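You operate a simulated robot arm through the tools that you are given. There is no shell and no other tool. Be economical: measure what you need, move in short steps, check, and stop when the job is done.

The job below is to be done with a simulated two-armed robot. You get a single attempt, and the scene is never put back.

## Task
Fetch the blue valve cap and set it on the top shelf of the white trolley. Then put the blue cover in the black tray. Then pull the right top drawer open. The order counts. Set down upright: blue cover.

The check looks at the end state, three seconds after you hand in, the way a careful person would. Anything else that was tipped, shoved, dropped, spilled or broken makes it a failure. Lids that push on must go on centred and level and be pressed home; caps that screw on are set level and turned clockwise until they are tight.

## Robot
Two 7-joint arms with three-finger grippers on one trunk, on a base that drives. Base frame: it is fixed to the floor where the robot stands at the start and does not move with it; the origin is under the middle of the robot, x ahead of it, y to its left, z up; the surface under the hand at the start is at about z = 114. Readings come in cm, degrees, newtons and seconds.
The left shoulder is at the start at [7, 14.6, 133.8], the right one opposite. With the tool pointing down near the work surface each hand reaches from about 28 to 68 cm from the robot's upright axis, wherever it stands, measured 20 degrees to its own side. Places, roughly: black tray (50x27x6 cm) [-750, 490, 80]; blue cover (7x7x9 cm) [-550, 100, 70]; right top drawer [-260, 890, 90]; top shelf of the white trolley [50, 10, 110]. Payload 2.2 kg a hand.
Tool frame (each hand has its own): the origin (TCP) lies between the finger pads and is the grasp point; the fingertips stand 2.8 cm ahead of it; z points along the fingers, y is the line along which they close. The gripper opens to 10.2 cm. The gripper's body begins 7.1 cm behind the TCP.
Orientation is that of the tool frame in the base frame, as a unit quaternion [x, y, z, w]. With the fingers straight down and closing along the base's y, the tool's x points along the base's -x, its y along +y and its z along -z.

## Interface
- The arms move only by the tool servo_tool. It takes "left_commands", "right_commands" or both (then of equal length, played together; a hand with none holds still); each is a list of rows, each a list of 7 numbers: the shift along the base's x, y, z in units of 30 mm (1.0 is 30 mm), then the turn, a rotation vector about the base's x, y, z in units of 4 degrees (1.0 is 4 degrees), then the opening, from 0 (shut) to 1 (fully open). In form: [[x, y, z, rx, ry, rz, hand], ...]. A call has 1 to 10 rows; each row shifts and turns the commanded pose from where the row before left it. A call with a number of a shift or a turn outside -1 to 1 is refused whole. Each row takes 0.2 s and may step no farther than 5 cm and 8.6 degrees from the row before; otherwise, or with a gripper value out of range, the whole call is refused. A pose out of reach is approached as far as the arm can. The call stops where the force on the tool passes 40 N (or 10 N more than at its start, if that is more) or the arm is blocked; 0.2 s more then pass. Each finger halts on what it meets, pressing with about 43 N; the grip force reading is that of the motor and also rises with nothing between the fingers. The clock runs only during rows and for 0.2 s after the last one: add rows that do not move to give the fingers time. The reply holds the time, the measured pose of the TCP, the force on the tool along the base axes, the opening and the grip force, in the units named above and with some noise, with the torque about the TCP (base axes, N m) and any sound that the robot's microphone picked up.
- Cameras (640 x 400 px; columns grow to the right, rows downward): "scene" is now at [13.19, -0.38, 155.6]; the picture's right is [-0.05, -1.00, 0.00], its down [-0.66, 0.03, -0.75] and it looks along [0.75, -0.04, -0.66] (base axes); focal length 214 px, centre (320, 200). "left" rides on the left gripper at [7.2, 3.8, -8.6] in its tool frame; the picture's right is [-0.46, 0.89, 0.00], its down [-0.60, -0.32, -0.73] and it looks along [-0.65, -0.34, 0.68] (tool axes); focal length 256 px, centre (320, 200). "right" rides on the right gripper at [6.9, 4.4, -8.6] in its tool frame; the picture's right is [-0.53, 0.85, 0.00], its down [-0.58, -0.36, -0.73] and it looks along [-0.62, -0.39, 0.68] (tool axes); focal length 256 px, centre (320, 200). There is no depth. A picture from a camera that has moved, and an enlarged one, comes with that camera's place and axes in the base frame and with its lens.
- snapshot(camera): a new picture of that camera. The clock stands still meanwhile.
- move_column(by): slides the trunk up (or, below 0, down) by that many cm; the arms and the scene camera ride with it, the base frame stays. It gives what a move gives, with no picture.
- base_move(legs): drives the robot by 1 to 6 legs, each [ahead, left, turn to the left] in cm, cm and degrees, along the robot's own axes; the way and the turn of a leg run together, so that a leg with both is an arc; at most 150 cm and 180 degrees a leg. The arms and the cameras ride along, it lands a little off, and it stops where it bumps. It gives what a move gives.
- aim_head(pan, tilt): turns the head with the scene camera to pan (to the left, within 86 degrees either way) and tilt (down, from -29 to 69), counted from straight ahead of the robot. It gives what a move gives.
- close_up(camera, box): a new picture of the part [left, top, right, bottom] of that camera's present view, enlarged. The clock stands still meanwhile.
- close_job(): hands the job in; it is judged then, once.

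Go step by step. Nothing tells you exact positions but the pictures and the camera data: compare them with the known pose of the tool, close in by small moves and look again before you grip or let go. The budget is 165 turns and 130 pictures, counting those below and the enlarged ones. Unless the task says otherwise, let go and move clear before handing in.

The tools are called after "Emit:" as a command line: name --argument value ..., lists and objects as JSON in quotes. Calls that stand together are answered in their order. servo_tool: Moves the arms, as the interface text tells. Its arguments: {"type":"object","properties":{"left_commands":{"type":"array"},"right_commands":{"type":"array"}},"required":[]} The other tools are called the same way: move_column (by) slides the trunk up or down; base_move (legs) drives the base; aim_head (pan, tilt) turns the head that bears the scene camera; snapshot (camera) takes a picture; close_up (camera, box) takes an enlarged picture of a part of a camera's view; close_job () hands the job in.

At the start:

```text
time: 0.0
left_position: [32.93, 11.79, 142.97]
left_tool_rot: [-0.001, 1.0, -0.001, 0.0]
left_contact_force: [-0.1, 0.8, 0.3]
left_moment: [-0.02, 0.0, 0.03]
left_finger_gap: 10.2
left_finger_force: 0.0
right_position: [38.22, -15.79, 143.06]
right_tool_rot: [0.0, 1.0, -0.001, 0.0]
right_contact_force: [-0.2, -0.1, 0.0]
right_moment: [-0.01, 0.0, -0.01]
right_finger_gap: 10.21
right_finger_force: 0.1
trunk travel left (down, up): [-87.5, 6.5]
robot x, y, heading: [-0.04, 0.01, -0.0]
head pan, tilt: [-3.0, 41.4]
```

scene: 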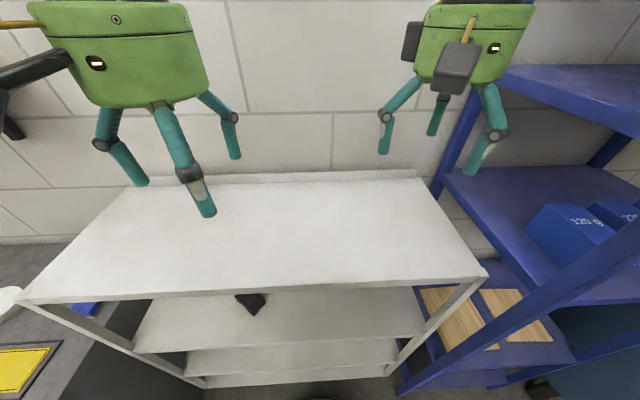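
right: 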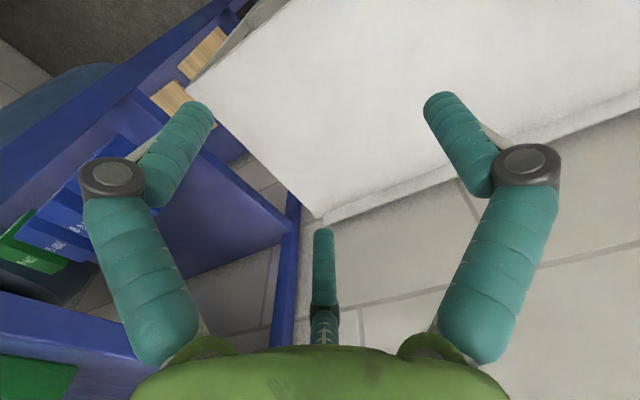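
left: 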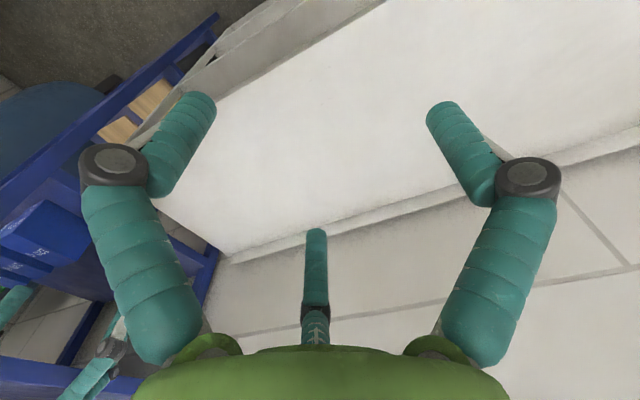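

I see the white trolley ahead with its top shelf empty. The valve cap's place isn't given, so I look around from here first.

Emit:
aim_head --pan 80 --tilt 15

Emit:
snapshot --camera "scene"

Emit:
aim_head --pan -80 --tilt 15

Emit:
snapshot --camera "scene"

```text
time: 1.6
left_position: [32.96, 11.85, 143.02]
left_tool_rot: [-0.001, 1.0, -0.001, 0.001]
left_contact_force: [0.3, -0.1, 0.0]
left_moment: [-0.02, 0.01, 0.0]
left_finger_gap: 10.19
left_finger_force: 0.0
right_position: [38.2, -15.74, 142.94]
right_tool_rot: [0.0, 1.0, -0.001, 0.0]
right_contact_force: [-0.2, 0.0, 0.3]
right_moment: [0.01, -0.01, 0.01]
right_finger_gap: 10.2
right_finger_force: 0.0
trunk travel left (down, up): [-87.5, 6.5]
robot x, y, heading: [-0.02, 0.15, -0.3]
head pan, tilt: [80.0, 15.0]
```

```text
126 pictures are left
camera scene: at [6.43, 9.26, 159.76], right [0.98, -0.17, 0.0], down [-0.05, -0.26, -0.97], along [0.17, 0.95, -0.26], focal length 214 px, centre (320, 200)
```

scene: 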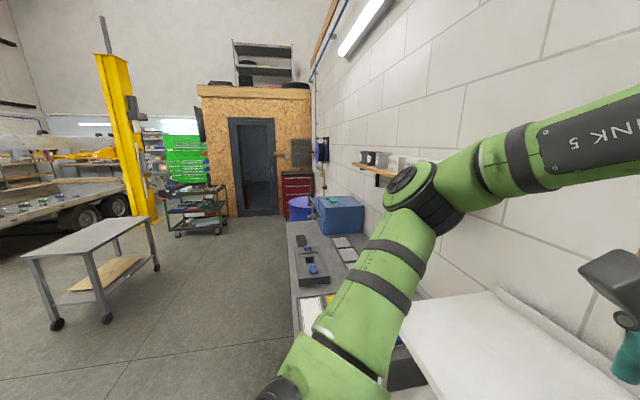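

```text
time: 4.0
left_position: [32.99, 11.83, 143.13]
left_tool_rot: [0.0, 1.0, 0.0, 0.0]
left_contact_force: [-0.2, -0.1, 0.3]
left_moment: [-0.04, 0.04, 0.0]
left_finger_gap: 10.21
left_finger_force: 0.0
right_position: [38.18, -15.72, 142.99]
right_tool_rot: [0.0, 1.0, 0.0, 0.0]
right_contact_force: [1.0, 0.5, 0.1]
right_moment: [0.04, 0.0, 0.03]
right_finger_gap: 10.19
right_finger_force: 0.0
trunk travel left (down, up): [-87.5, 6.5]
robot x, y, heading: [-0.18, -0.09, 0.1]
head pan, tilt: [-80.0, 15.0]
```

```text
125 pictures are left
camera scene: at [6.43, -9.14, 159.77], right [-0.98, -0.17, 0.0], down [-0.05, 0.25, -0.97], along [0.17, -0.95, -0.26], focal length 214 px, centre (320, 200)
```

scene: 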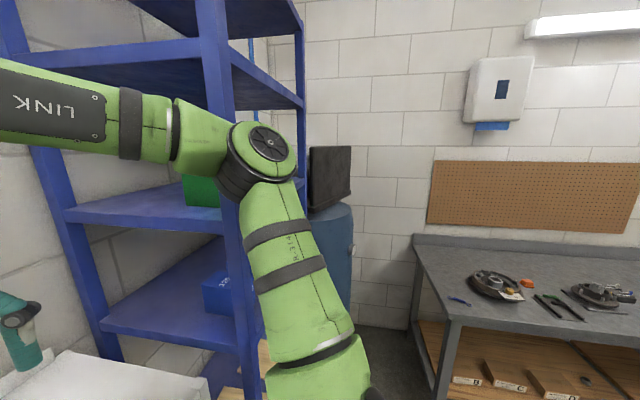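

There are benches left and right with small blue things; I zoom on the right one, then on the left.

Emit:
close_up --camera "scene" --box '[400, 230, 640, 400]'

Emit:
aim_head --pan 80 --tilt 15

Emit:
close_up --camera "scene" --box '[270, 180, 400, 340]'

Emit:
close_up --camera "scene" --box '[0, 110, 240, 250]'

```text
2.35 times, centred on (520, 315) of scene
camera zoom: at [6.43, -9.14, 159.77], right [-0.98, -0.17, 0.0], down [-0.05, 0.25, -0.97], along [0.17, -0.95, -0.26], focal length 505 px, centre (-151, -71)
```

zoom: 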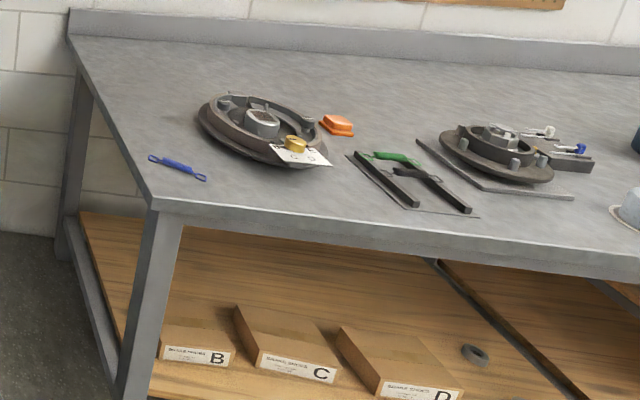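

```text
time: 6.5
left_position: [32.96, 11.9, 143.02]
left_tool_rot: [-0.001, 1.0, -0.001, 0.001]
left_contact_force: [-0.5, 0.6, 1.0]
left_moment: [-0.01, -0.05, 0.02]
left_finger_gap: 10.22
left_finger_force: 0.0
right_position: [38.1, -15.81, 143.04]
right_tool_rot: [0.0, 1.0, 0.001, 0.0]
right_contact_force: [0.3, -0.7, 0.7]
right_moment: [-0.01, -0.03, 0.01]
right_finger_gap: 10.21
right_finger_force: 0.1
trunk travel left (down, up): [-87.5, 6.5]
robot x, y, heading: [0.22, 0.05, -0.1]
head pan, tilt: [80.0, 15.0]
```

```text
2.50 times, centred on (335, 260) of scene
camera zoom: at [6.43, 9.26, 159.77], right [0.98, -0.17, 0.0], down [-0.05, -0.25, -0.97], along [0.17, 0.95, -0.26], focal length 536 px, centre (282, 50)
```

zoom: 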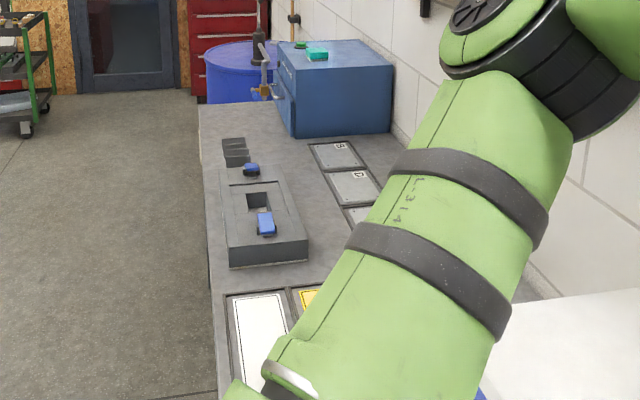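

```text
2.67 times, centred on (120, 180) of scene
camera zoom: at [6.43, 9.26, 159.77], right [0.98, -0.17, 0.0], down [-0.05, -0.25, -0.97], along [0.17, 0.95, -0.26], focal length 572 px, centre (853, 253)
```

zoom: 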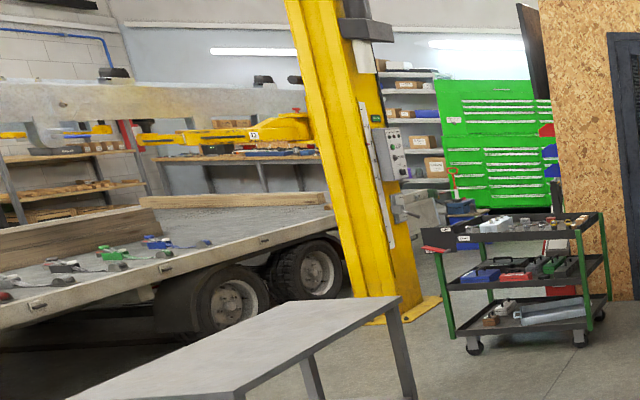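

Nothing clearly a valve cap yet. I back off and turn left to see the left bench and the room behind.

Emit:
base_move --legs '[[-60, 0, 0], [0, 0, 90]]'

Emit:
aim_head --pan 0 --tilt 20

Emit:
snapshot --camera "scene"

Emit:
aim_head --pan 80 --tilt 15

Emit:
snapshot --camera "scene"

```text
time: 13.7
left_position: [-72.42, 32.13, 143.03]
left_tool_rot: [0.713, -0.701, 0.0, -0.001]
left_contact_force: [-0.1, -0.9, -0.6]
left_moment: [0.0, -0.02, 0.02]
left_finger_gap: 10.2
left_finger_force: 0.0
right_position: [-44.87, 37.83, 143.04]
right_tool_rot: [0.713, -0.701, 0.0, 0.0]
right_contact_force: [0.9, -0.6, -0.1]
right_moment: [-0.02, -0.01, 0.0]
right_finger_gap: 10.19
right_finger_force: 0.1
trunk travel left (down, up): [-87.5, 6.5]
robot x, y, heading: [-60.18, -0.75, 90.8]
head pan, tilt: [80.0, 15.0]
```

```text
time: 15.2
left_position: [-72.49, 32.28, 143.17]
left_tool_rot: [0.714, -0.7, 0.0, -0.002]
left_contact_force: [0.8, 0.5, 0.3]
left_moment: [0.05, -0.06, 0.02]
left_finger_gap: 10.2
left_finger_force: 0.1
right_position: [-44.92, 37.9, 143.01]
right_tool_rot: [0.712, -0.702, 0.0, 0.0]
right_contact_force: [-0.4, -0.2, -0.3]
right_moment: [0.02, 0.01, -0.01]
right_finger_gap: 10.2
right_finger_force: 0.0
trunk travel left (down, up): [-87.5, 6.5]
robot x, y, heading: [-60.11, -0.93, 90.8]
head pan, tilt: [0.0, 20.0]
```

```text
121 pictures are left
camera scene: at [-60.5, 13.8, 158.95], right [1.0, 0.02, 0.0], down [0.01, -0.34, -0.94], along [-0.02, 0.94, -0.34], focal length 214 px, centre (320, 200)
```

scene: 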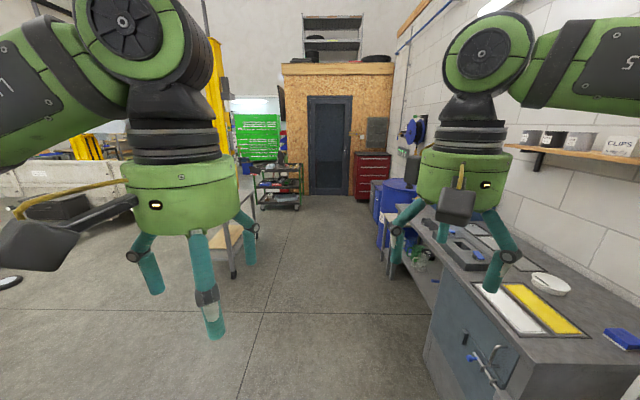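

```text
time: 16.8
left_position: [-72.35, 32.26, 142.9]
left_tool_rot: [0.713, -0.701, 0.0, -0.001]
left_contact_force: [-0.4, 0.0, 0.3]
left_moment: [0.01, -0.03, 0.03]
left_finger_gap: 10.22
left_finger_force: 0.0
right_position: [-44.95, 37.93, 142.95]
right_tool_rot: [0.712, -0.702, 0.0, 0.0]
right_contact_force: [0.8, -1.0, 0.1]
right_moment: [-0.01, 0.0, 0.01]
right_finger_gap: 10.19
right_finger_force: 0.0
trunk travel left (down, up): [-87.5, 6.5]
robot x, y, heading: [-60.18, -0.35, 90.8]
head pan, tilt: [80.0, 15.0]
```

```text
120 pictures are left
camera scene: at [-69.55, 5.97, 159.76], right [0.16, 0.99, 0.0], down [0.26, -0.04, -0.97], along [-0.95, 0.15, -0.26], focal length 214 px, centre (320, 200)
```

scene: 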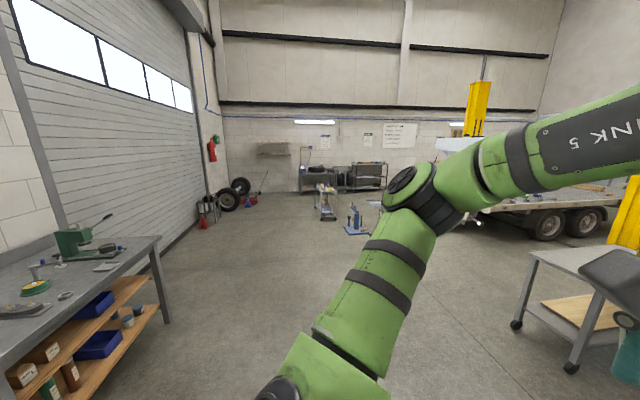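

The blue cover should be on the small cart in the distance; I zoom there, then on the benches for the valve cap.

Emit:
close_up --camera "scene" --box '[280, 160, 400, 240]'

Emit:
close_up --camera "scene" --box '[0, 200, 190, 400]'

Emit:
aim_head --pan -25 --tilt 25

Emit:
snapshot --camera "scene"

Emit:
aim_head --pan -70 --tilt 30

Emit:
snapshot --camera "scene"

```text
5.00 times, centred on (340, 200) of scene
camera zoom: at [-69.55, 5.97, 159.76], right [0.16, 0.99, 0.0], down [0.26, -0.04, -0.97], along [-0.95, 0.15, -0.26], focal length 1072 px, centre (220, 200)
```

zoom: 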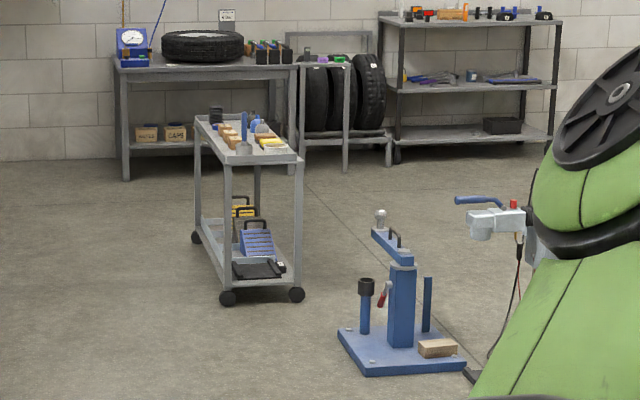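

```text
2.00 times, centred on (95, 300) of scene
camera zoom: at [-69.55, 5.97, 159.76], right [0.16, 0.99, 0.0], down [0.26, -0.04, -0.97], along [-0.95, 0.15, -0.26], focal length 429 px, centre (770, 0)
```

zoom: 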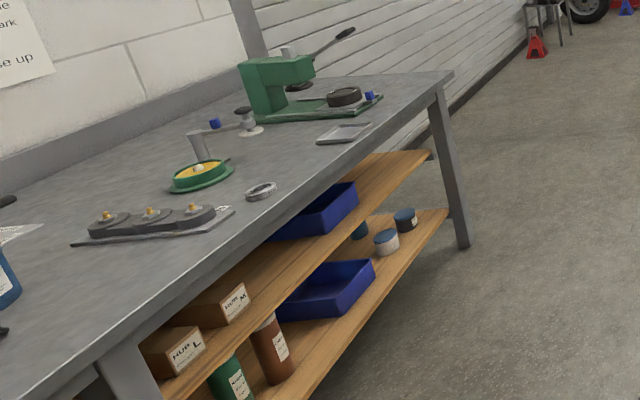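

```text
time: 18.6
left_position: [-72.39, 32.08, 142.94]
left_tool_rot: [0.713, -0.702, 0.0, -0.002]
left_contact_force: [1.5, 0.1, 0.2]
left_moment: [-0.01, 0.04, 0.01]
left_finger_gap: 10.2
left_finger_force: 0.1
right_position: [-44.83, 37.91, 142.98]
right_tool_rot: [0.712, -0.702, 0.0, -0.001]
right_contact_force: [-1.0, 0.1, 0.0]
right_moment: [0.02, 0.01, 0.0]
right_finger_gap: 10.18
right_finger_force: 0.1
trunk travel left (down, up): [-87.5, 6.5]
robot x, y, heading: [-59.97, -1.05, 90.8]
head pan, tilt: [-25.0, 25.0]
```

```text
117 pictures are left
camera scene: at [-56.58, 12.9, 158.14], right [0.91, -0.41, 0.0], down [-0.17, -0.39, -0.91], along [0.37, 0.83, -0.42], focal length 214 px, centre (320, 200)
```

scene: 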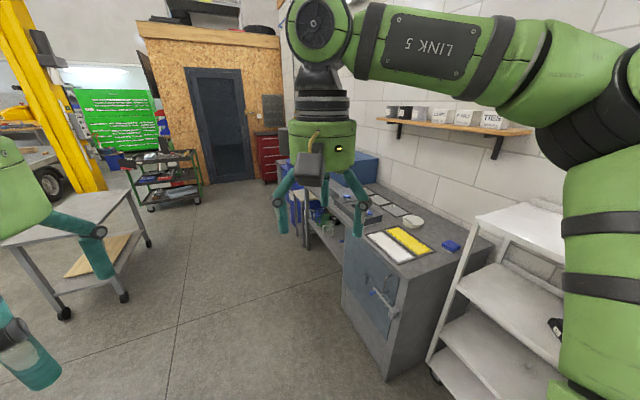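

```text
time: 19.7
left_position: [-72.36, 32.23, 143.06]
left_tool_rot: [0.713, -0.701, 0.0, -0.001]
left_contact_force: [0.4, 0.0, -0.1]
left_moment: [-0.02, -0.01, -0.02]
left_finger_gap: 10.21
left_finger_force: 0.1
right_position: [-44.89, 37.87, 142.98]
right_tool_rot: [0.712, -0.702, -0.001, 0.0]
right_contact_force: [0.8, -0.3, 0.3]
right_moment: [-0.01, -0.01, 0.04]
right_finger_gap: 10.21
right_finger_force: 0.1
trunk travel left (down, up): [-87.5, 6.5]
robot x, y, heading: [-60.33, -0.32, 90.9]
head pan, tilt: [-70.0, 30.0]
```

```text
116 pictures are left
camera scene: at [-51.89, 7.73, 157.35], right [0.36, -0.93, 0.0], down [-0.47, -0.18, -0.87], along [0.81, 0.31, -0.5], focal length 214 px, centre (320, 200)
```

scene: 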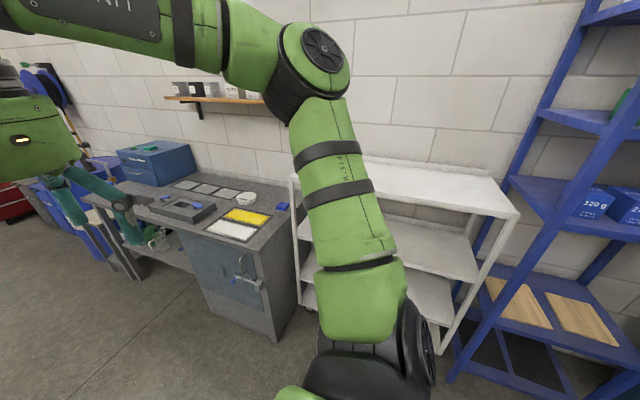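

Two blue candidates on the rear bench by the green press and some on the left bench's fixture. I zoom on the left fixture, then turn to face the rear.

Emit:
close_up --camera "scene" --box '[110, 170, 310, 295]'

Emit:
base_move --legs '[[0, 0, 100]]'

Emit:
aim_head --pan 35 --tilt 20

Emit:
snapshot --camera "scene"

Emit:
aim_head --pan 75 --tilt 20

Emit:
snapshot --camera "scene"

```text
3.20 times, centred on (210, 232) of scene
camera zoom: at [-51.89, 7.73, 157.35], right [0.36, -0.93, 0.0], down [-0.47, -0.18, -0.87], along [0.81, 0.31, -0.5], focal length 686 px, centre (672, 96)
```

zoom: 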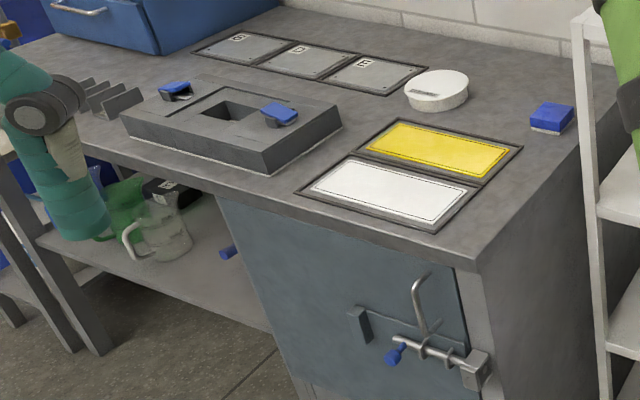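

```text
time: 24.2
left_position: [-90.79, -17.39, 143.03]
left_tool_rot: [0.997, 0.079, -0.001, -0.001]
left_contact_force: [1.1, -0.3, 0.2]
left_moment: [0.05, -0.02, -0.04]
left_finger_gap: 10.18
left_finger_force: 0.0
right_position: [-100.23, 9.22, 143.03]
right_tool_rot: [0.997, 0.078, 0.0, 0.0]
right_contact_force: [-0.5, 0.4, 0.0]
right_moment: [-0.03, -0.01, 0.0]
right_finger_gap: 10.2
right_finger_force: 0.0
trunk travel left (down, up): [-87.5, 6.5]
robot x, y, heading: [-59.99, -0.21, -171.2]
head pan, tilt: [-70.0, 30.0]
```

```text
time: 26.1
left_position: [-90.73, -17.48, 143.09]
left_tool_rot: [0.997, 0.08, -0.002, -0.001]
left_contact_force: [0.4, -0.5, 0.3]
left_moment: [0.01, 0.01, 0.0]
left_finger_gap: 10.19
left_finger_force: 0.0
right_position: [-100.31, 9.11, 143.02]
right_tool_rot: [0.997, 0.078, -0.001, 0.0]
right_contact_force: [0.2, -0.8, -1.4]
right_moment: [-0.02, 0.01, 0.02]
right_finger_gap: 10.18
right_finger_force: 0.0
trunk travel left (down, up): [-87.5, 6.5]
robot x, y, heading: [-60.02, -0.7, -171.1]
head pan, tilt: [35.0, 20.0]
```

```text
114 pictures are left
camera scene: at [-71.9, -7.74, 158.95], right [-0.69, 0.72, 0.0], down [0.25, 0.24, -0.94], along [-0.68, -0.65, -0.34], focal length 214 px, centre (320, 200)
```

scene: 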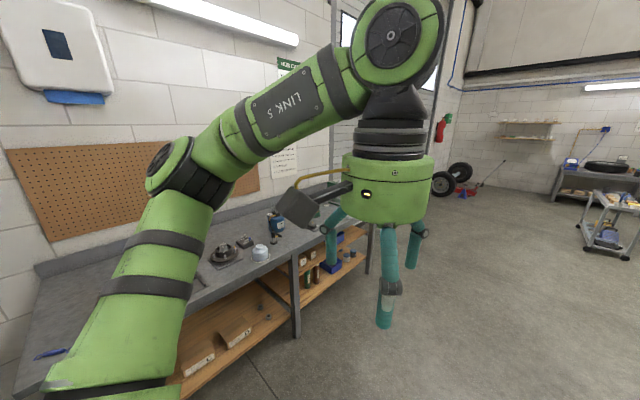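

```text
time: 27.1
left_position: [-90.71, -17.44, 143.12]
left_tool_rot: [0.997, 0.079, -0.001, -0.001]
left_contact_force: [-0.3, 0.8, -0.3]
left_moment: [0.04, -0.02, -0.03]
left_finger_gap: 10.22
left_finger_force: 0.0
right_position: [-100.26, 9.14, 143.0]
right_tool_rot: [0.997, 0.078, 0.0, -0.001]
right_contact_force: [-0.6, -0.4, 0.3]
right_moment: [0.02, 0.0, 0.0]
right_finger_gap: 10.21
right_finger_force: 0.1
trunk travel left (down, up): [-87.5, 6.5]
robot x, y, heading: [-59.73, -0.69, -171.1]
head pan, tilt: [75.0, 20.0]
```

```text
113 pictures are left
camera scene: at [-66.18, -10.54, 158.95], right [-0.99, 0.11, 0.0], down [0.04, 0.34, -0.94], along [-0.1, -0.93, -0.34], focal length 214 px, centre (320, 200)
```

scene: 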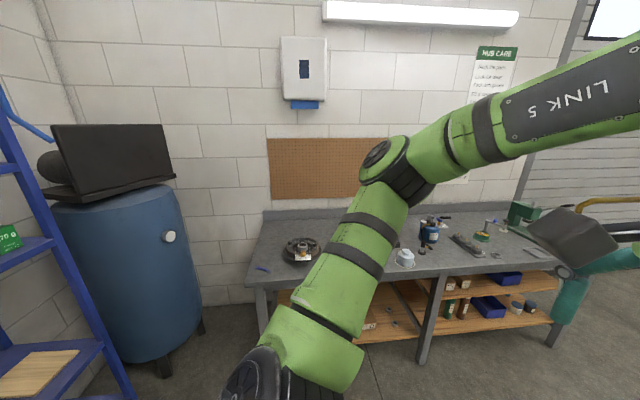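

I zoom on this rear bench before travelling farther.

Emit:
close_up --camera "scene" --box '[380, 180, 580, 320]'

Emit:
aim_head --pan -5 --tilt 10

Emit:
snapshot --camera "scene"

Emit:
aim_head --pan -45 --tilt 10

Emit:
snapshot --camera "scene"

```text
2.86 times, centred on (480, 250) of scene
camera zoom: at [-66.18, -10.54, 158.95], right [-0.99, 0.11, 0.0], down [0.04, 0.34, -0.94], along [-0.1, -0.93, -0.34], focal length 613 px, centre (-137, 57)
```

zoom: 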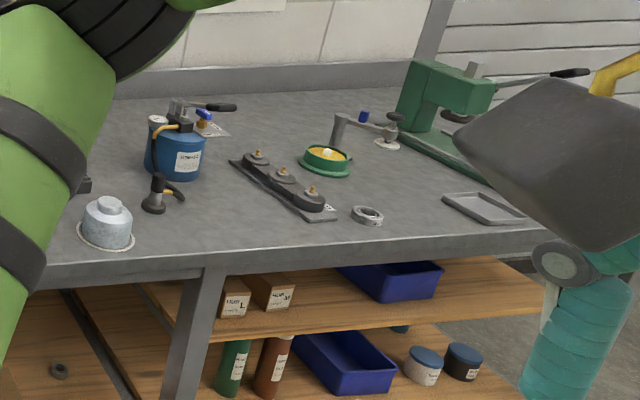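

```text
time: 28.7
left_position: [-90.72, -17.33, 143.17]
left_tool_rot: [0.997, 0.079, -0.002, -0.001]
left_contact_force: [-0.7, -0.1, -0.1]
left_moment: [-0.01, -0.02, -0.04]
left_finger_gap: 10.17
left_finger_force: 0.1
right_position: [-100.18, 9.0, 143.09]
right_tool_rot: [0.997, 0.077, 0.0, 0.0]
right_contact_force: [0.2, -0.2, 0.1]
right_moment: [-0.03, -0.03, -0.02]
right_finger_gap: 10.19
right_finger_force: 0.0
trunk travel left (down, up): [-87.5, 6.5]
robot x, y, heading: [-59.93, -0.33, -171.1]
head pan, tilt: [-5.0, 10.0]
```

```text
111 pictures are left
camera scene: at [-74.47, -1.94, 160.58], right [-0.07, 1.0, 0.0], down [0.17, 0.01, -0.98], along [-0.98, -0.07, -0.17], focal length 214 px, centre (320, 200)
```

scene: 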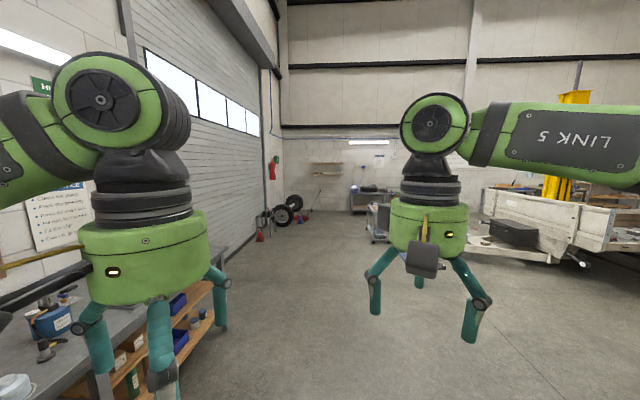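

```text
time: 29.7
left_position: [-90.76, -17.49, 142.93]
left_tool_rot: [0.997, 0.079, -0.001, -0.001]
left_contact_force: [1.1, -0.4, 0.5]
left_moment: [0.0, 0.0, -0.03]
left_finger_gap: 10.19
left_finger_force: 0.0
right_position: [-100.17, 9.06, 142.99]
right_tool_rot: [0.997, 0.078, 0.0, 0.001]
right_contact_force: [-0.1, -0.3, 1.0]
right_moment: [0.0, -0.02, -0.02]
right_finger_gap: 10.2
right_finger_force: 0.1
trunk travel left (down, up): [-87.5, 6.5]
robot x, y, heading: [-59.74, -0.45, -170.9]
head pan, tilt: [-45.0, 10.0]
```

```text
110 pictures are left
camera scene: at [-72.71, 4.17, 160.58], right [0.59, 0.81, 0.0], down [0.14, -0.1, -0.98], along [-0.8, 0.58, -0.17], focal length 214 px, centre (320, 200)
```

scene: 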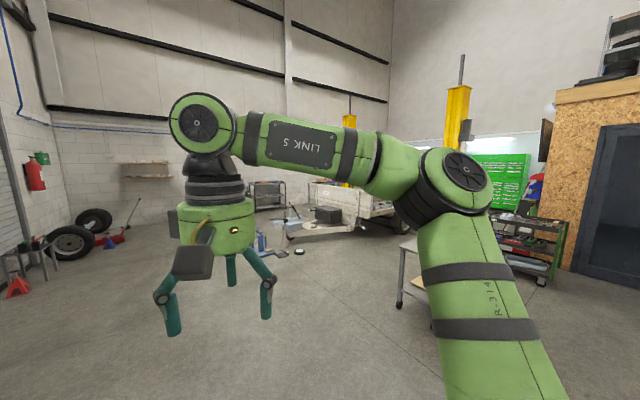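

The rear bench holds a brass fitting with a blue cap on a white card near (-168,-142). I turn to face that bench and come nearer for a look.

Emit:
base_move --legs '[[0, 0, 81], [20, -85, 0]]'

Emit:
aim_head --pan 0 --tilt 35

Emit:
snapshot --camera "scene"

```text
time: 37.8
left_position: [-131.86, -53.0, 143.0]
left_tool_rot: [0.706, 0.708, -0.002, 0.0]
left_contact_force: [-0.2, -0.2, -0.3]
left_moment: [0.01, 0.02, 0.01]
left_finger_gap: 10.21
left_finger_force: 0.1
right_position: [-159.45, -58.28, 143.06]
right_tool_rot: [0.707, 0.707, 0.0, -0.001]
right_contact_force: [-0.3, -0.5, 0.7]
right_moment: [0.01, 0.04, -0.02]
right_finger_gap: 10.18
right_finger_force: 0.0
trunk travel left (down, up): [-87.5, 6.5]
robot x, y, heading: [-143.81, -19.88, -89.9]
head pan, tilt: [-45.0, 10.0]
```

```text
time: 38.9
left_position: [-131.76, -53.01, 142.98]
left_tool_rot: [0.706, 0.708, -0.001, 0.0]
left_contact_force: [0.1, -0.3, -0.3]
left_moment: [0.01, 0.0, 0.0]
left_finger_gap: 10.19
left_finger_force: 0.1
right_position: [-159.57, -58.32, 143.07]
right_tool_rot: [0.707, 0.707, 0.0, 0.0]
right_contact_force: [-0.3, 0.1, 0.2]
right_moment: [0.02, 0.03, -0.01]
right_finger_gap: 10.22
right_finger_force: 0.0
trunk travel left (down, up): [-87.5, 6.5]
robot x, y, heading: [-143.62, -20.14, -90.2]
head pan, tilt: [0.0, 35.0]
```

```text
109 pictures are left
camera scene: at [-143.99, -33.87, 156.57], right [-1.0, 0.0, 0.0], down [0.0, 0.57, -0.82], along [0.0, -0.82, -0.57], focal length 214 px, centre (320, 200)
```

scene: 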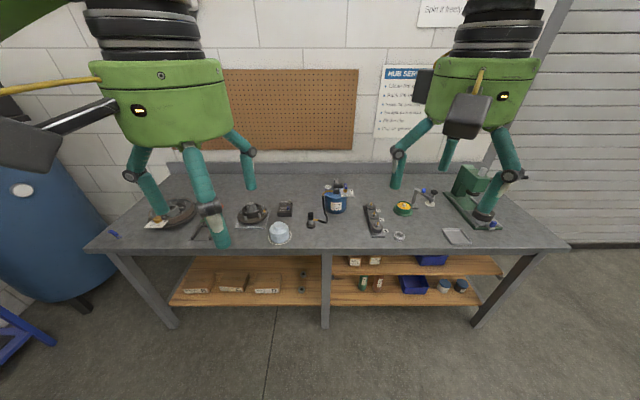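

Emit:
close_up --camera "scene" --box '[320, 165, 480, 255]'

Emit:
close_up --camera "scene" --box '[220, 165, 360, 255]'

```text
4.00 times, centred on (400, 210) of scene
camera zoom: at [-143.99, -33.87, 156.57], right [-1.0, 0.0, 0.0], down [0.0, 0.57, -0.82], along [0.0, -0.82, -0.57], focal length 858 px, centre (0, 160)
```

zoom: 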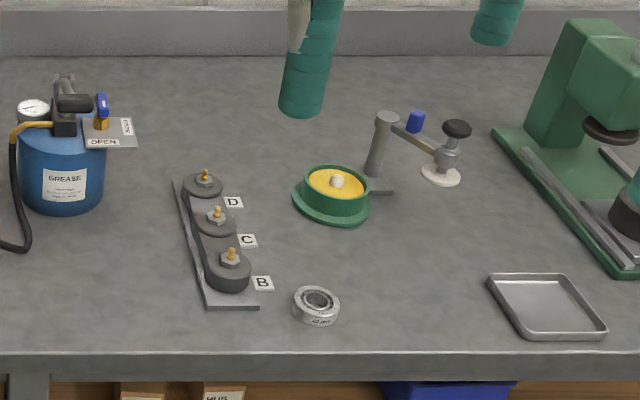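

```text
4.44 times, centred on (290, 210) of scene
camera zoom: at [-143.99, -33.87, 156.57], right [-1.0, 0.0, 0.0], down [0.0, 0.57, -0.82], along [0.0, -0.82, -0.57], focal length 953 px, centre (453, 156)
```

zoom: 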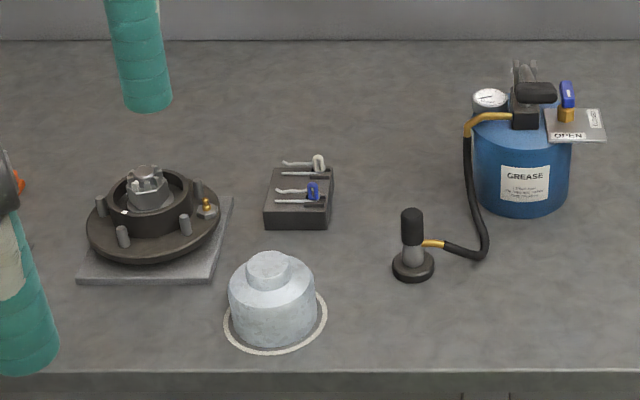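

No valve cap on this bench (only valve handles). Tyres and a "CAPS" box are at the far wall, so I drive toward the cart area.

Emit:
base_move --legs '[[0, 0, -90], [145, -20, 0], [145, 0, 0]]'

Emit:
aim_head --pan 0 --tilt 15

Emit:
snapshot --camera "scene"

Emit:
aim_head --pan -45 --tilt 20

Emit:
snapshot --camera "scene"

```text
time: 56.6
left_position: [-462.52, -17.12, 142.95]
left_tool_rot: [1.0, 0.016, -0.001, -0.001]
left_contact_force: [0.2, -0.8, -0.6]
left_moment: [-0.01, 0.01, 0.01]
left_finger_gap: 10.21
left_finger_force: 0.0
right_position: [-468.6, 10.42, 143.01]
right_tool_rot: [1.0, 0.014, -0.001, 0.0]
right_contact_force: [0.2, -0.6, -0.2]
right_moment: [0.0, 0.01, 0.05]
right_finger_gap: 10.19
right_finger_force: 0.1
trunk travel left (down, up): [-87.5, 6.5]
robot x, y, heading: [-430.42, -4.07, -178.0]
head pan, tilt: [0.0, 35.0]
```

```text
time: 57.4
left_position: [-462.58, -17.06, 143.09]
left_tool_rot: [1.0, 0.016, 0.0, 0.0]
left_contact_force: [0.8, 1.2, -0.3]
left_moment: [0.0, 0.01, -0.04]
left_finger_gap: 10.21
left_finger_force: 0.0
right_position: [-468.78, 10.44, 143.03]
right_tool_rot: [1.0, 0.016, 0.0, 0.0]
right_contact_force: [0.6, 0.2, -0.4]
right_moment: [-0.04, -0.01, -0.01]
right_finger_gap: 10.2
right_finger_force: 0.1
trunk travel left (down, up): [-87.5, 6.5]
robot x, y, heading: [-430.37, -4.3, -178.1]
head pan, tilt: [0.0, 15.0]
```

```text
106 pictures are left
camera scene: at [-444.57, -4.6, 159.76], right [-0.03, 1.0, 0.0], down [0.26, 0.01, -0.97], along [-0.97, -0.03, -0.26], focal length 214 px, centre (320, 200)
```

scene: 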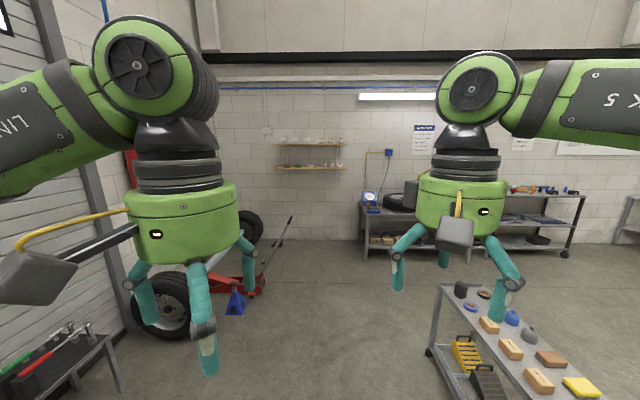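

```text
time: 58.5
left_position: [-462.7, -17.14, 143.09]
left_tool_rot: [1.0, 0.016, -0.001, -0.001]
left_contact_force: [-0.6, 0.1, -0.2]
left_moment: [0.03, 0.02, 0.01]
left_finger_gap: 10.22
left_finger_force: 0.0
right_position: [-468.6, 10.43, 143.02]
right_tool_rot: [1.0, 0.015, 0.0, 0.0]
right_contact_force: [-0.3, 0.2, -0.2]
right_moment: [-0.01, 0.0, -0.01]
right_finger_gap: 10.21
right_finger_force: 0.1
trunk travel left (down, up): [-87.5, 6.5]
robot x, y, heading: [-429.95, -4.39, -178.4]
head pan, tilt: [-45.0, 20.0]
```

```text
105 pictures are left
camera scene: at [-441.99, 2.05, 158.95], right [0.69, 0.73, 0.0], down [0.25, -0.23, -0.94], along [-0.68, 0.64, -0.34], focal length 214 px, centre (320, 200)
```

scene: 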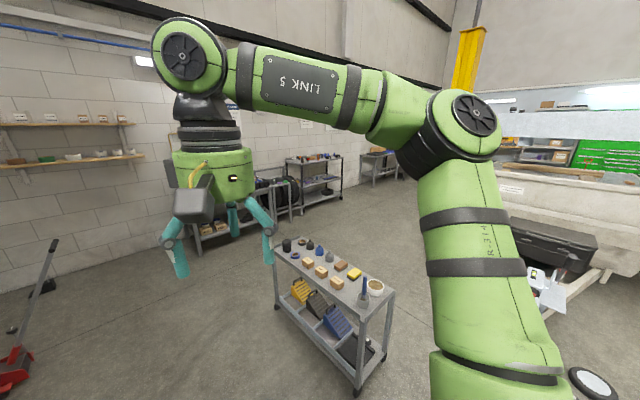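

Emit:
close_up --camera "scene" --box '[260, 225, 420, 325]'

Emit:
close_up --camera "scene" --box '[0, 100, 160, 200]'

Emit:
close_up --camera "scene" --box '[240, 130, 420, 240]'

Emit:
close_up --camera "scene" --box '[500, 180, 640, 320]'

```text
4.00 times, centred on (340, 275) of scene
camera zoom: at [-441.99, 2.05, 158.95], right [0.69, 0.73, 0.0], down [0.25, -0.23, -0.94], along [-0.68, 0.64, -0.34], focal length 858 px, centre (240, -100)
```

zoom: 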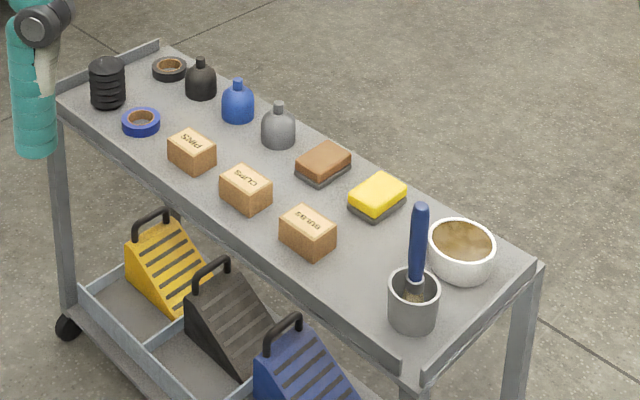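

```text
4.00 times, centred on (80, 150) of scene
camera zoom: at [-441.99, 2.05, 158.95], right [0.69, 0.73, 0.0], down [0.25, -0.23, -0.94], along [-0.68, 0.64, -0.34], focal length 858 px, centre (1280, 400)
```

zoom: 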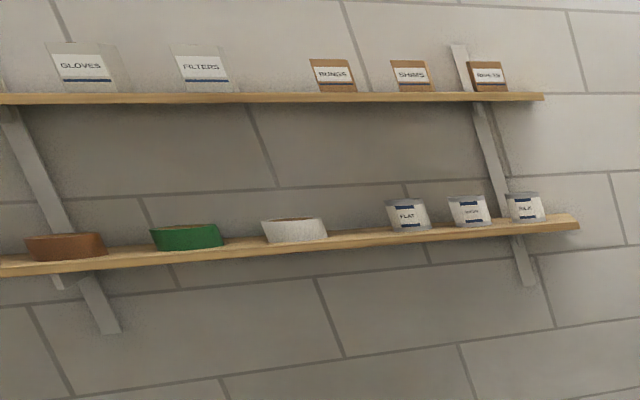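

```text
3.56 times, centred on (330, 185) of scene
camera zoom: at [-441.99, 2.05, 158.95], right [0.69, 0.73, 0.0], down [0.25, -0.23, -0.94], along [-0.68, 0.64, -0.34], focal length 763 px, centre (284, 253)
```

zoom: 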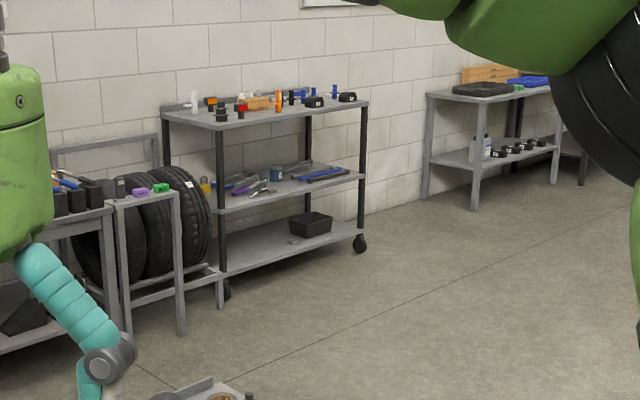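

```text
2.86 times, centred on (570, 250) of scene
camera zoom: at [-441.99, 2.05, 158.95], right [0.69, 0.73, 0.0], down [0.25, -0.23, -0.94], along [-0.68, 0.64, -0.34], focal length 613 px, centre (-394, 57)
```

zoom: 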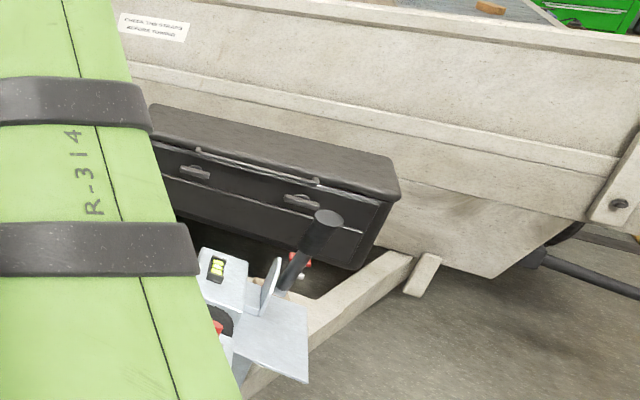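

The blue cover is the blue bell with a peg on the cart (~(-540,95)), and the black tray is on the far right table. The valve caps are probably on the small stand by the tyres or the rack top; I drive past the cart to look.

Emit:
base_move --legs '[[140, 0, 1.6], [50, -40, 0]]'

Emit:
aim_head --pan -40 --tilt 25

Emit:
snapshot --camera "scene"

Emit:
aim_head --pan 0 --tilt 30

Emit:
snapshot --camera "scene"

```text
time: 68.7
left_position: [-654.26, 15.35, 143.04]
left_tool_rot: [1.0, 0.019, -0.001, -0.001]
left_contact_force: [0.2, -0.1, -0.2]
left_moment: [0.02, -0.01, 0.02]
left_finger_gap: 10.21
left_finger_force: 0.1
right_position: [-660.51, 42.84, 143.05]
right_tool_rot: [1.0, 0.018, -0.001, 0.0]
right_contact_force: [0.5, -0.6, 0.4]
right_moment: [0.02, 0.04, 0.03]
right_finger_gap: 10.18
right_finger_force: 0.1
trunk travel left (down, up): [-87.5, 6.5]
robot x, y, heading: [-621.87, 28.52, -177.9]
head pan, tilt: [-45.0, 20.0]
```

```text
time: 69.4
left_position: [-654.32, 15.42, 143.01]
left_tool_rot: [1.0, 0.019, -0.001, -0.001]
left_contact_force: [0.0, 0.2, 0.9]
left_moment: [-0.06, 0.0, 0.03]
left_finger_gap: 10.21
left_finger_force: 0.0
right_position: [-660.56, 42.95, 142.99]
right_tool_rot: [1.0, 0.019, -0.001, 0.0]
right_contact_force: [0.0, -1.1, -0.2]
right_moment: [0.02, 0.05, -0.01]
right_finger_gap: 10.18
right_finger_force: 0.0
trunk travel left (down, up): [-87.5, 6.5]
robot x, y, heading: [-622.13, 28.89, -177.7]
head pan, tilt: [-40.0, 25.0]
```

```text
100 pictures are left
camera scene: at [-634.32, 34.12, 158.15], right [0.61, 0.79, 0.0], down [0.33, -0.26, -0.91], along [-0.72, 0.56, -0.42], focal length 214 px, centre (320, 200)
```

scene: 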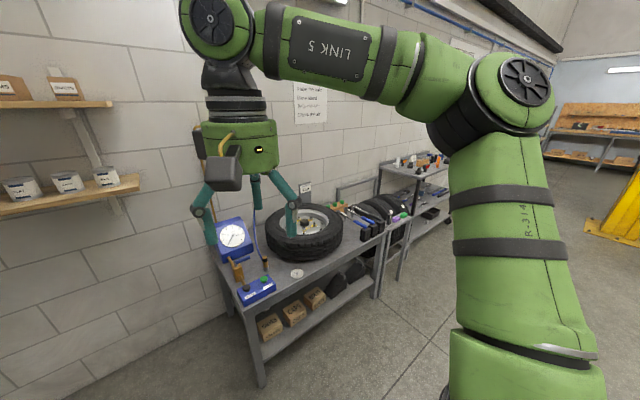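

```text
time: 70.4
left_position: [-654.33, 15.59, 143.05]
left_tool_rot: [1.0, 0.019, 0.0, -0.001]
left_contact_force: [-0.2, 0.2, 0.1]
left_moment: [-0.01, -0.01, 0.03]
left_finger_gap: 10.2
left_finger_force: 0.0
right_position: [-660.75, 43.05, 143.13]
right_tool_rot: [1.0, 0.019, 0.0, -0.001]
right_contact_force: [-0.1, 0.2, -0.1]
right_moment: [0.0, -0.05, 0.0]
right_finger_gap: 10.21
right_finger_force: 0.1
trunk travel left (down, up): [-87.5, 6.5]
robot x, y, heading: [-622.21, 28.57, -178.0]
head pan, tilt: [0.0, 30.0]
```

```text
99 pictures are left
camera scene: at [-636.17, 28.2, 157.35], right [-0.04, 1.0, 0.0], down [0.5, 0.02, -0.87], along [-0.87, -0.03, -0.5], focal length 214 px, centre (320, 200)
```

scene: 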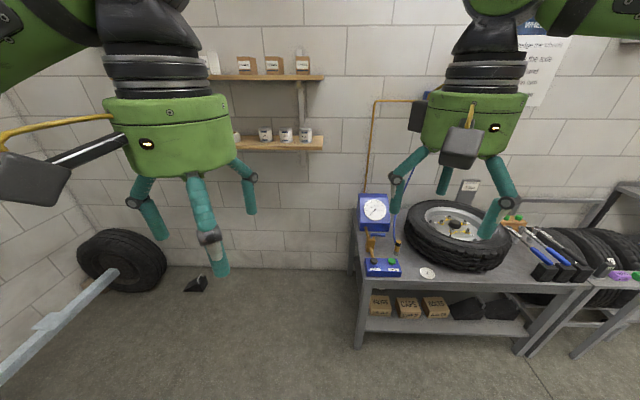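

Emit:
close_up --camera "scene" --box '[340, 180, 520, 300]'

Emit:
close_up --camera "scene" --box '[490, 190, 640, 290]'

```text
3.33 times, centred on (430, 240) of scene
camera zoom: at [-636.17, 28.2, 157.35], right [-0.04, 1.0, 0.0], down [0.5, 0.02, -0.87], along [-0.87, -0.03, -0.5], focal length 715 px, centre (-47, 67)
```

zoom: 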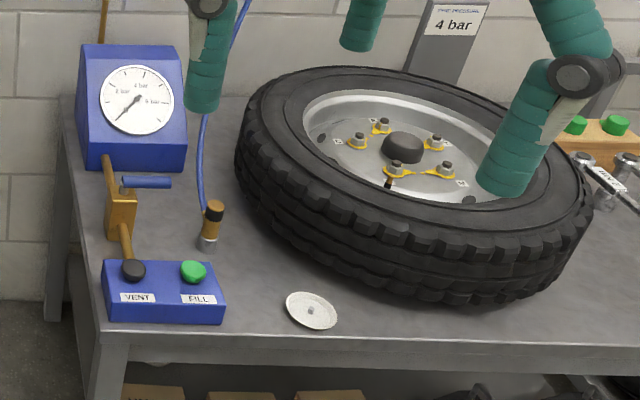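

```text
4.00 times, centred on (565, 240) of scene
camera zoom: at [-636.17, 28.2, 157.35], right [-0.04, 1.0, 0.0], down [0.5, 0.02, -0.87], along [-0.87, -0.03, -0.5], focal length 858 px, centre (-660, 40)
```

zoom: 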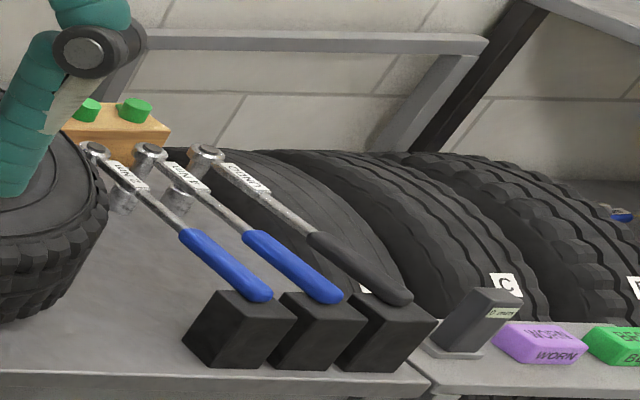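

Green valve caps sit on a wooden block behind the tyre; a blue one may be hidden there by the finger. I sidestep to see the block.

Emit:
base_move --legs '[[8, -50, -1.5]]'

Emit:
aim_head --pan -25 --tilt 35

Emit:
snapshot --camera "scene"

```text
time: 73.4
left_position: [-664.07, 65.57, 143.09]
left_tool_rot: [1.0, 0.007, -0.001, -0.002]
left_contact_force: [0.3, -0.3, -0.5]
left_moment: [0.03, -0.01, -0.04]
left_finger_gap: 10.2
left_finger_force: 0.1
right_position: [-669.83, 93.15, 143.07]
right_tool_rot: [1.0, 0.006, -0.001, 0.0]
right_contact_force: [0.4, 0.2, 0.3]
right_moment: [0.01, 0.02, 0.0]
right_finger_gap: 10.18
right_finger_force: 0.1
trunk travel left (down, up): [-87.5, 6.5]
robot x, y, heading: [-631.47, 78.47, -179.0]
head pan, tilt: [0.0, 30.0]
```

```text
time: 74.3
left_position: [-664.34, 65.83, 143.18]
left_tool_rot: [1.0, 0.007, -0.001, -0.001]
left_contact_force: [0.0, 0.2, 0.4]
left_moment: [-0.03, -0.03, 0.0]
left_finger_gap: 10.2
left_finger_force: 0.1
right_position: [-669.85, 93.5, 143.16]
right_tool_rot: [1.0, 0.007, -0.002, 0.0]
right_contact_force: [0.0, 0.9, 0.2]
right_moment: [0.02, -0.02, 0.02]
right_finger_gap: 10.21
right_finger_force: 0.0
trunk travel left (down, up): [-87.5, 6.5]
robot x, y, heading: [-631.74, 77.72, -179.4]
head pan, tilt: [-25.0, 35.0]
```

```text
96 pictures are left
camera scene: at [-644.66, 81.81, 156.56], right [0.41, 0.91, 0.0], down [0.52, -0.24, -0.82], along [-0.75, 0.34, -0.57], focal length 214 px, centre (320, 200)
```

scene: 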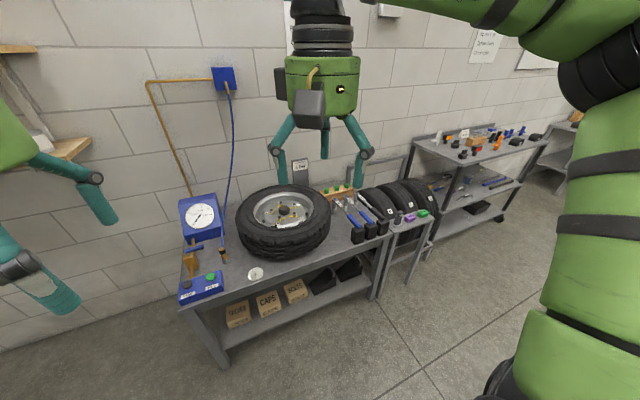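

Emit:
close_up --camera "scene" --box '[300, 160, 420, 240]'

Emit:
close_up --camera "scene" --box '[405, 105, 560, 215]'

```text
5.00 times, centred on (360, 200) of scene
camera zoom: at [-644.66, 81.81, 156.56], right [0.41, 0.91, 0.0], down [0.52, -0.24, -0.82], along [-0.75, 0.34, -0.57], focal length 1072 px, centre (120, 200)
```

zoom: 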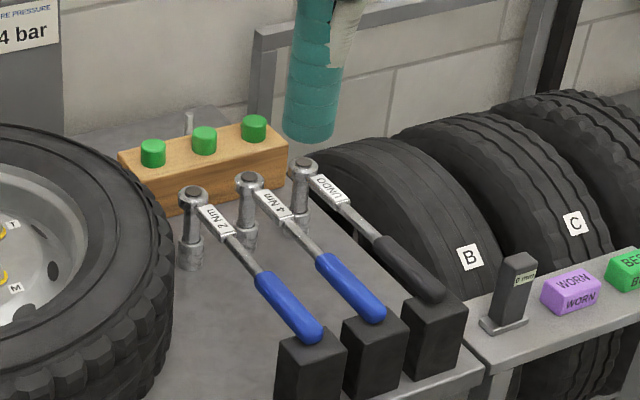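

```text
3.64 times, centred on (482, 160) of scene
camera zoom: at [-644.66, 81.81, 156.56], right [0.41, 0.91, 0.0], down [0.52, -0.24, -0.82], along [-0.75, 0.34, -0.57], focal length 780 px, centre (-271, 346)
```

zoom: 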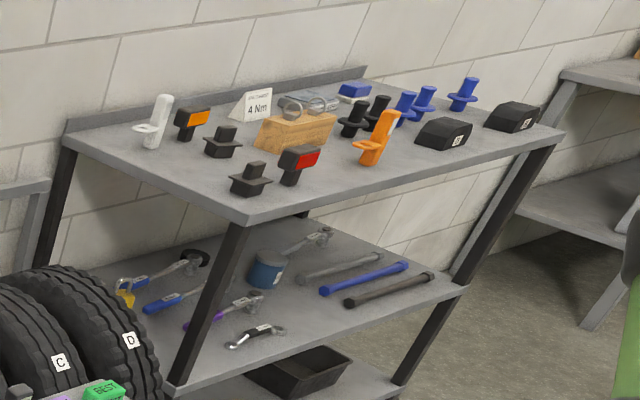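

Only green caps are here (three on the block). I turn right to view the far table and the rest of the room.

Emit:
base_move --legs '[[0, 0, -90]]'

Emit:
aim_head --pan 0 --tilt 15

Emit:
snapshot --camera "scene"

Emit:
aim_head --pan -55 --tilt 15

Emit:
snapshot --camera "scene"

```text
time: 78.5
left_position: [-643.63, 111.03, 143.02]
left_tool_rot: [0.71, -0.704, 0.0, -0.001]
left_contact_force: [0.8, 0.0, -0.3]
left_moment: [0.0, 0.01, 0.05]
left_finger_gap: 10.2
left_finger_force: 0.0
right_position: [-615.99, 116.52, 142.96]
right_tool_rot: [0.709, -0.705, -0.001, -0.001]
right_contact_force: [-1.1, -0.2, -0.1]
right_moment: [0.01, -0.02, -0.01]
right_finger_gap: 10.21
right_finger_force: 0.0
trunk travel left (down, up): [-87.5, 6.5]
robot x, y, heading: [-631.36, 78.14, 90.1]
head pan, tilt: [-25.0, 35.0]
```

```text
time: 79.4
left_position: [-643.56, 110.9, 143.0]
left_tool_rot: [0.71, -0.704, 0.0, -0.001]
left_contact_force: [-0.3, 0.0, -0.1]
left_moment: [0.0, -0.05, -0.02]
left_finger_gap: 10.19
left_finger_force: 0.1
right_position: [-615.98, 116.45, 143.09]
right_tool_rot: [0.709, -0.705, 0.0, 0.0]
right_contact_force: [-0.1, -0.7, -0.6]
right_moment: [0.0, 0.02, 0.01]
right_finger_gap: 10.21
right_finger_force: 0.2
trunk travel left (down, up): [-87.5, 6.5]
robot x, y, heading: [-631.38, 77.98, 90.6]
head pan, tilt: [0.0, 15.0]
```

```text
93 pictures are left
camera scene: at [-631.69, 92.52, 159.76], right [1.0, 0.01, 0.0], down [0.0, -0.26, -0.97], along [-0.01, 0.97, -0.26], focal length 214 px, centre (320, 200)
```

scene: 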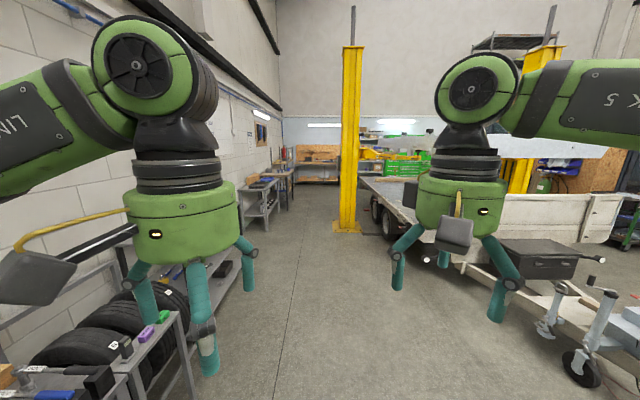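

```text
time: 80.7
left_position: [-643.61, 110.98, 142.96]
left_tool_rot: [0.71, -0.704, 0.001, -0.002]
left_contact_force: [-0.2, -0.3, -0.6]
left_moment: [0.0, -0.02, 0.05]
left_finger_gap: 10.2
left_finger_force: 0.1
right_position: [-615.88, 116.44, 143.01]
right_tool_rot: [0.71, -0.705, -0.001, -0.001]
right_contact_force: [-0.2, 0.5, 0.0]
right_moment: [-0.01, -0.01, -0.02]
right_finger_gap: 10.21
right_finger_force: 0.1
trunk travel left (down, up): [-87.5, 6.5]
robot x, y, heading: [-631.29, 78.22, 90.1]
head pan, tilt: [-55.0, 15.0]
```

```text
92 pictures are left
camera scene: at [-624.04, 88.59, 159.77], right [0.58, -0.81, 0.0], down [-0.21, -0.15, -0.97], along [0.79, 0.56, -0.26], focal length 214 px, centre (320, 200)
```

scene: 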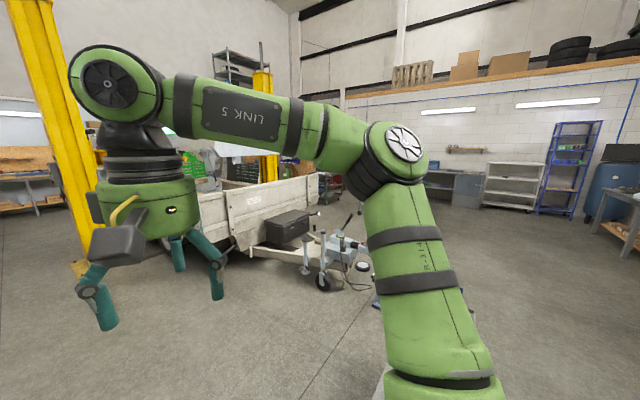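

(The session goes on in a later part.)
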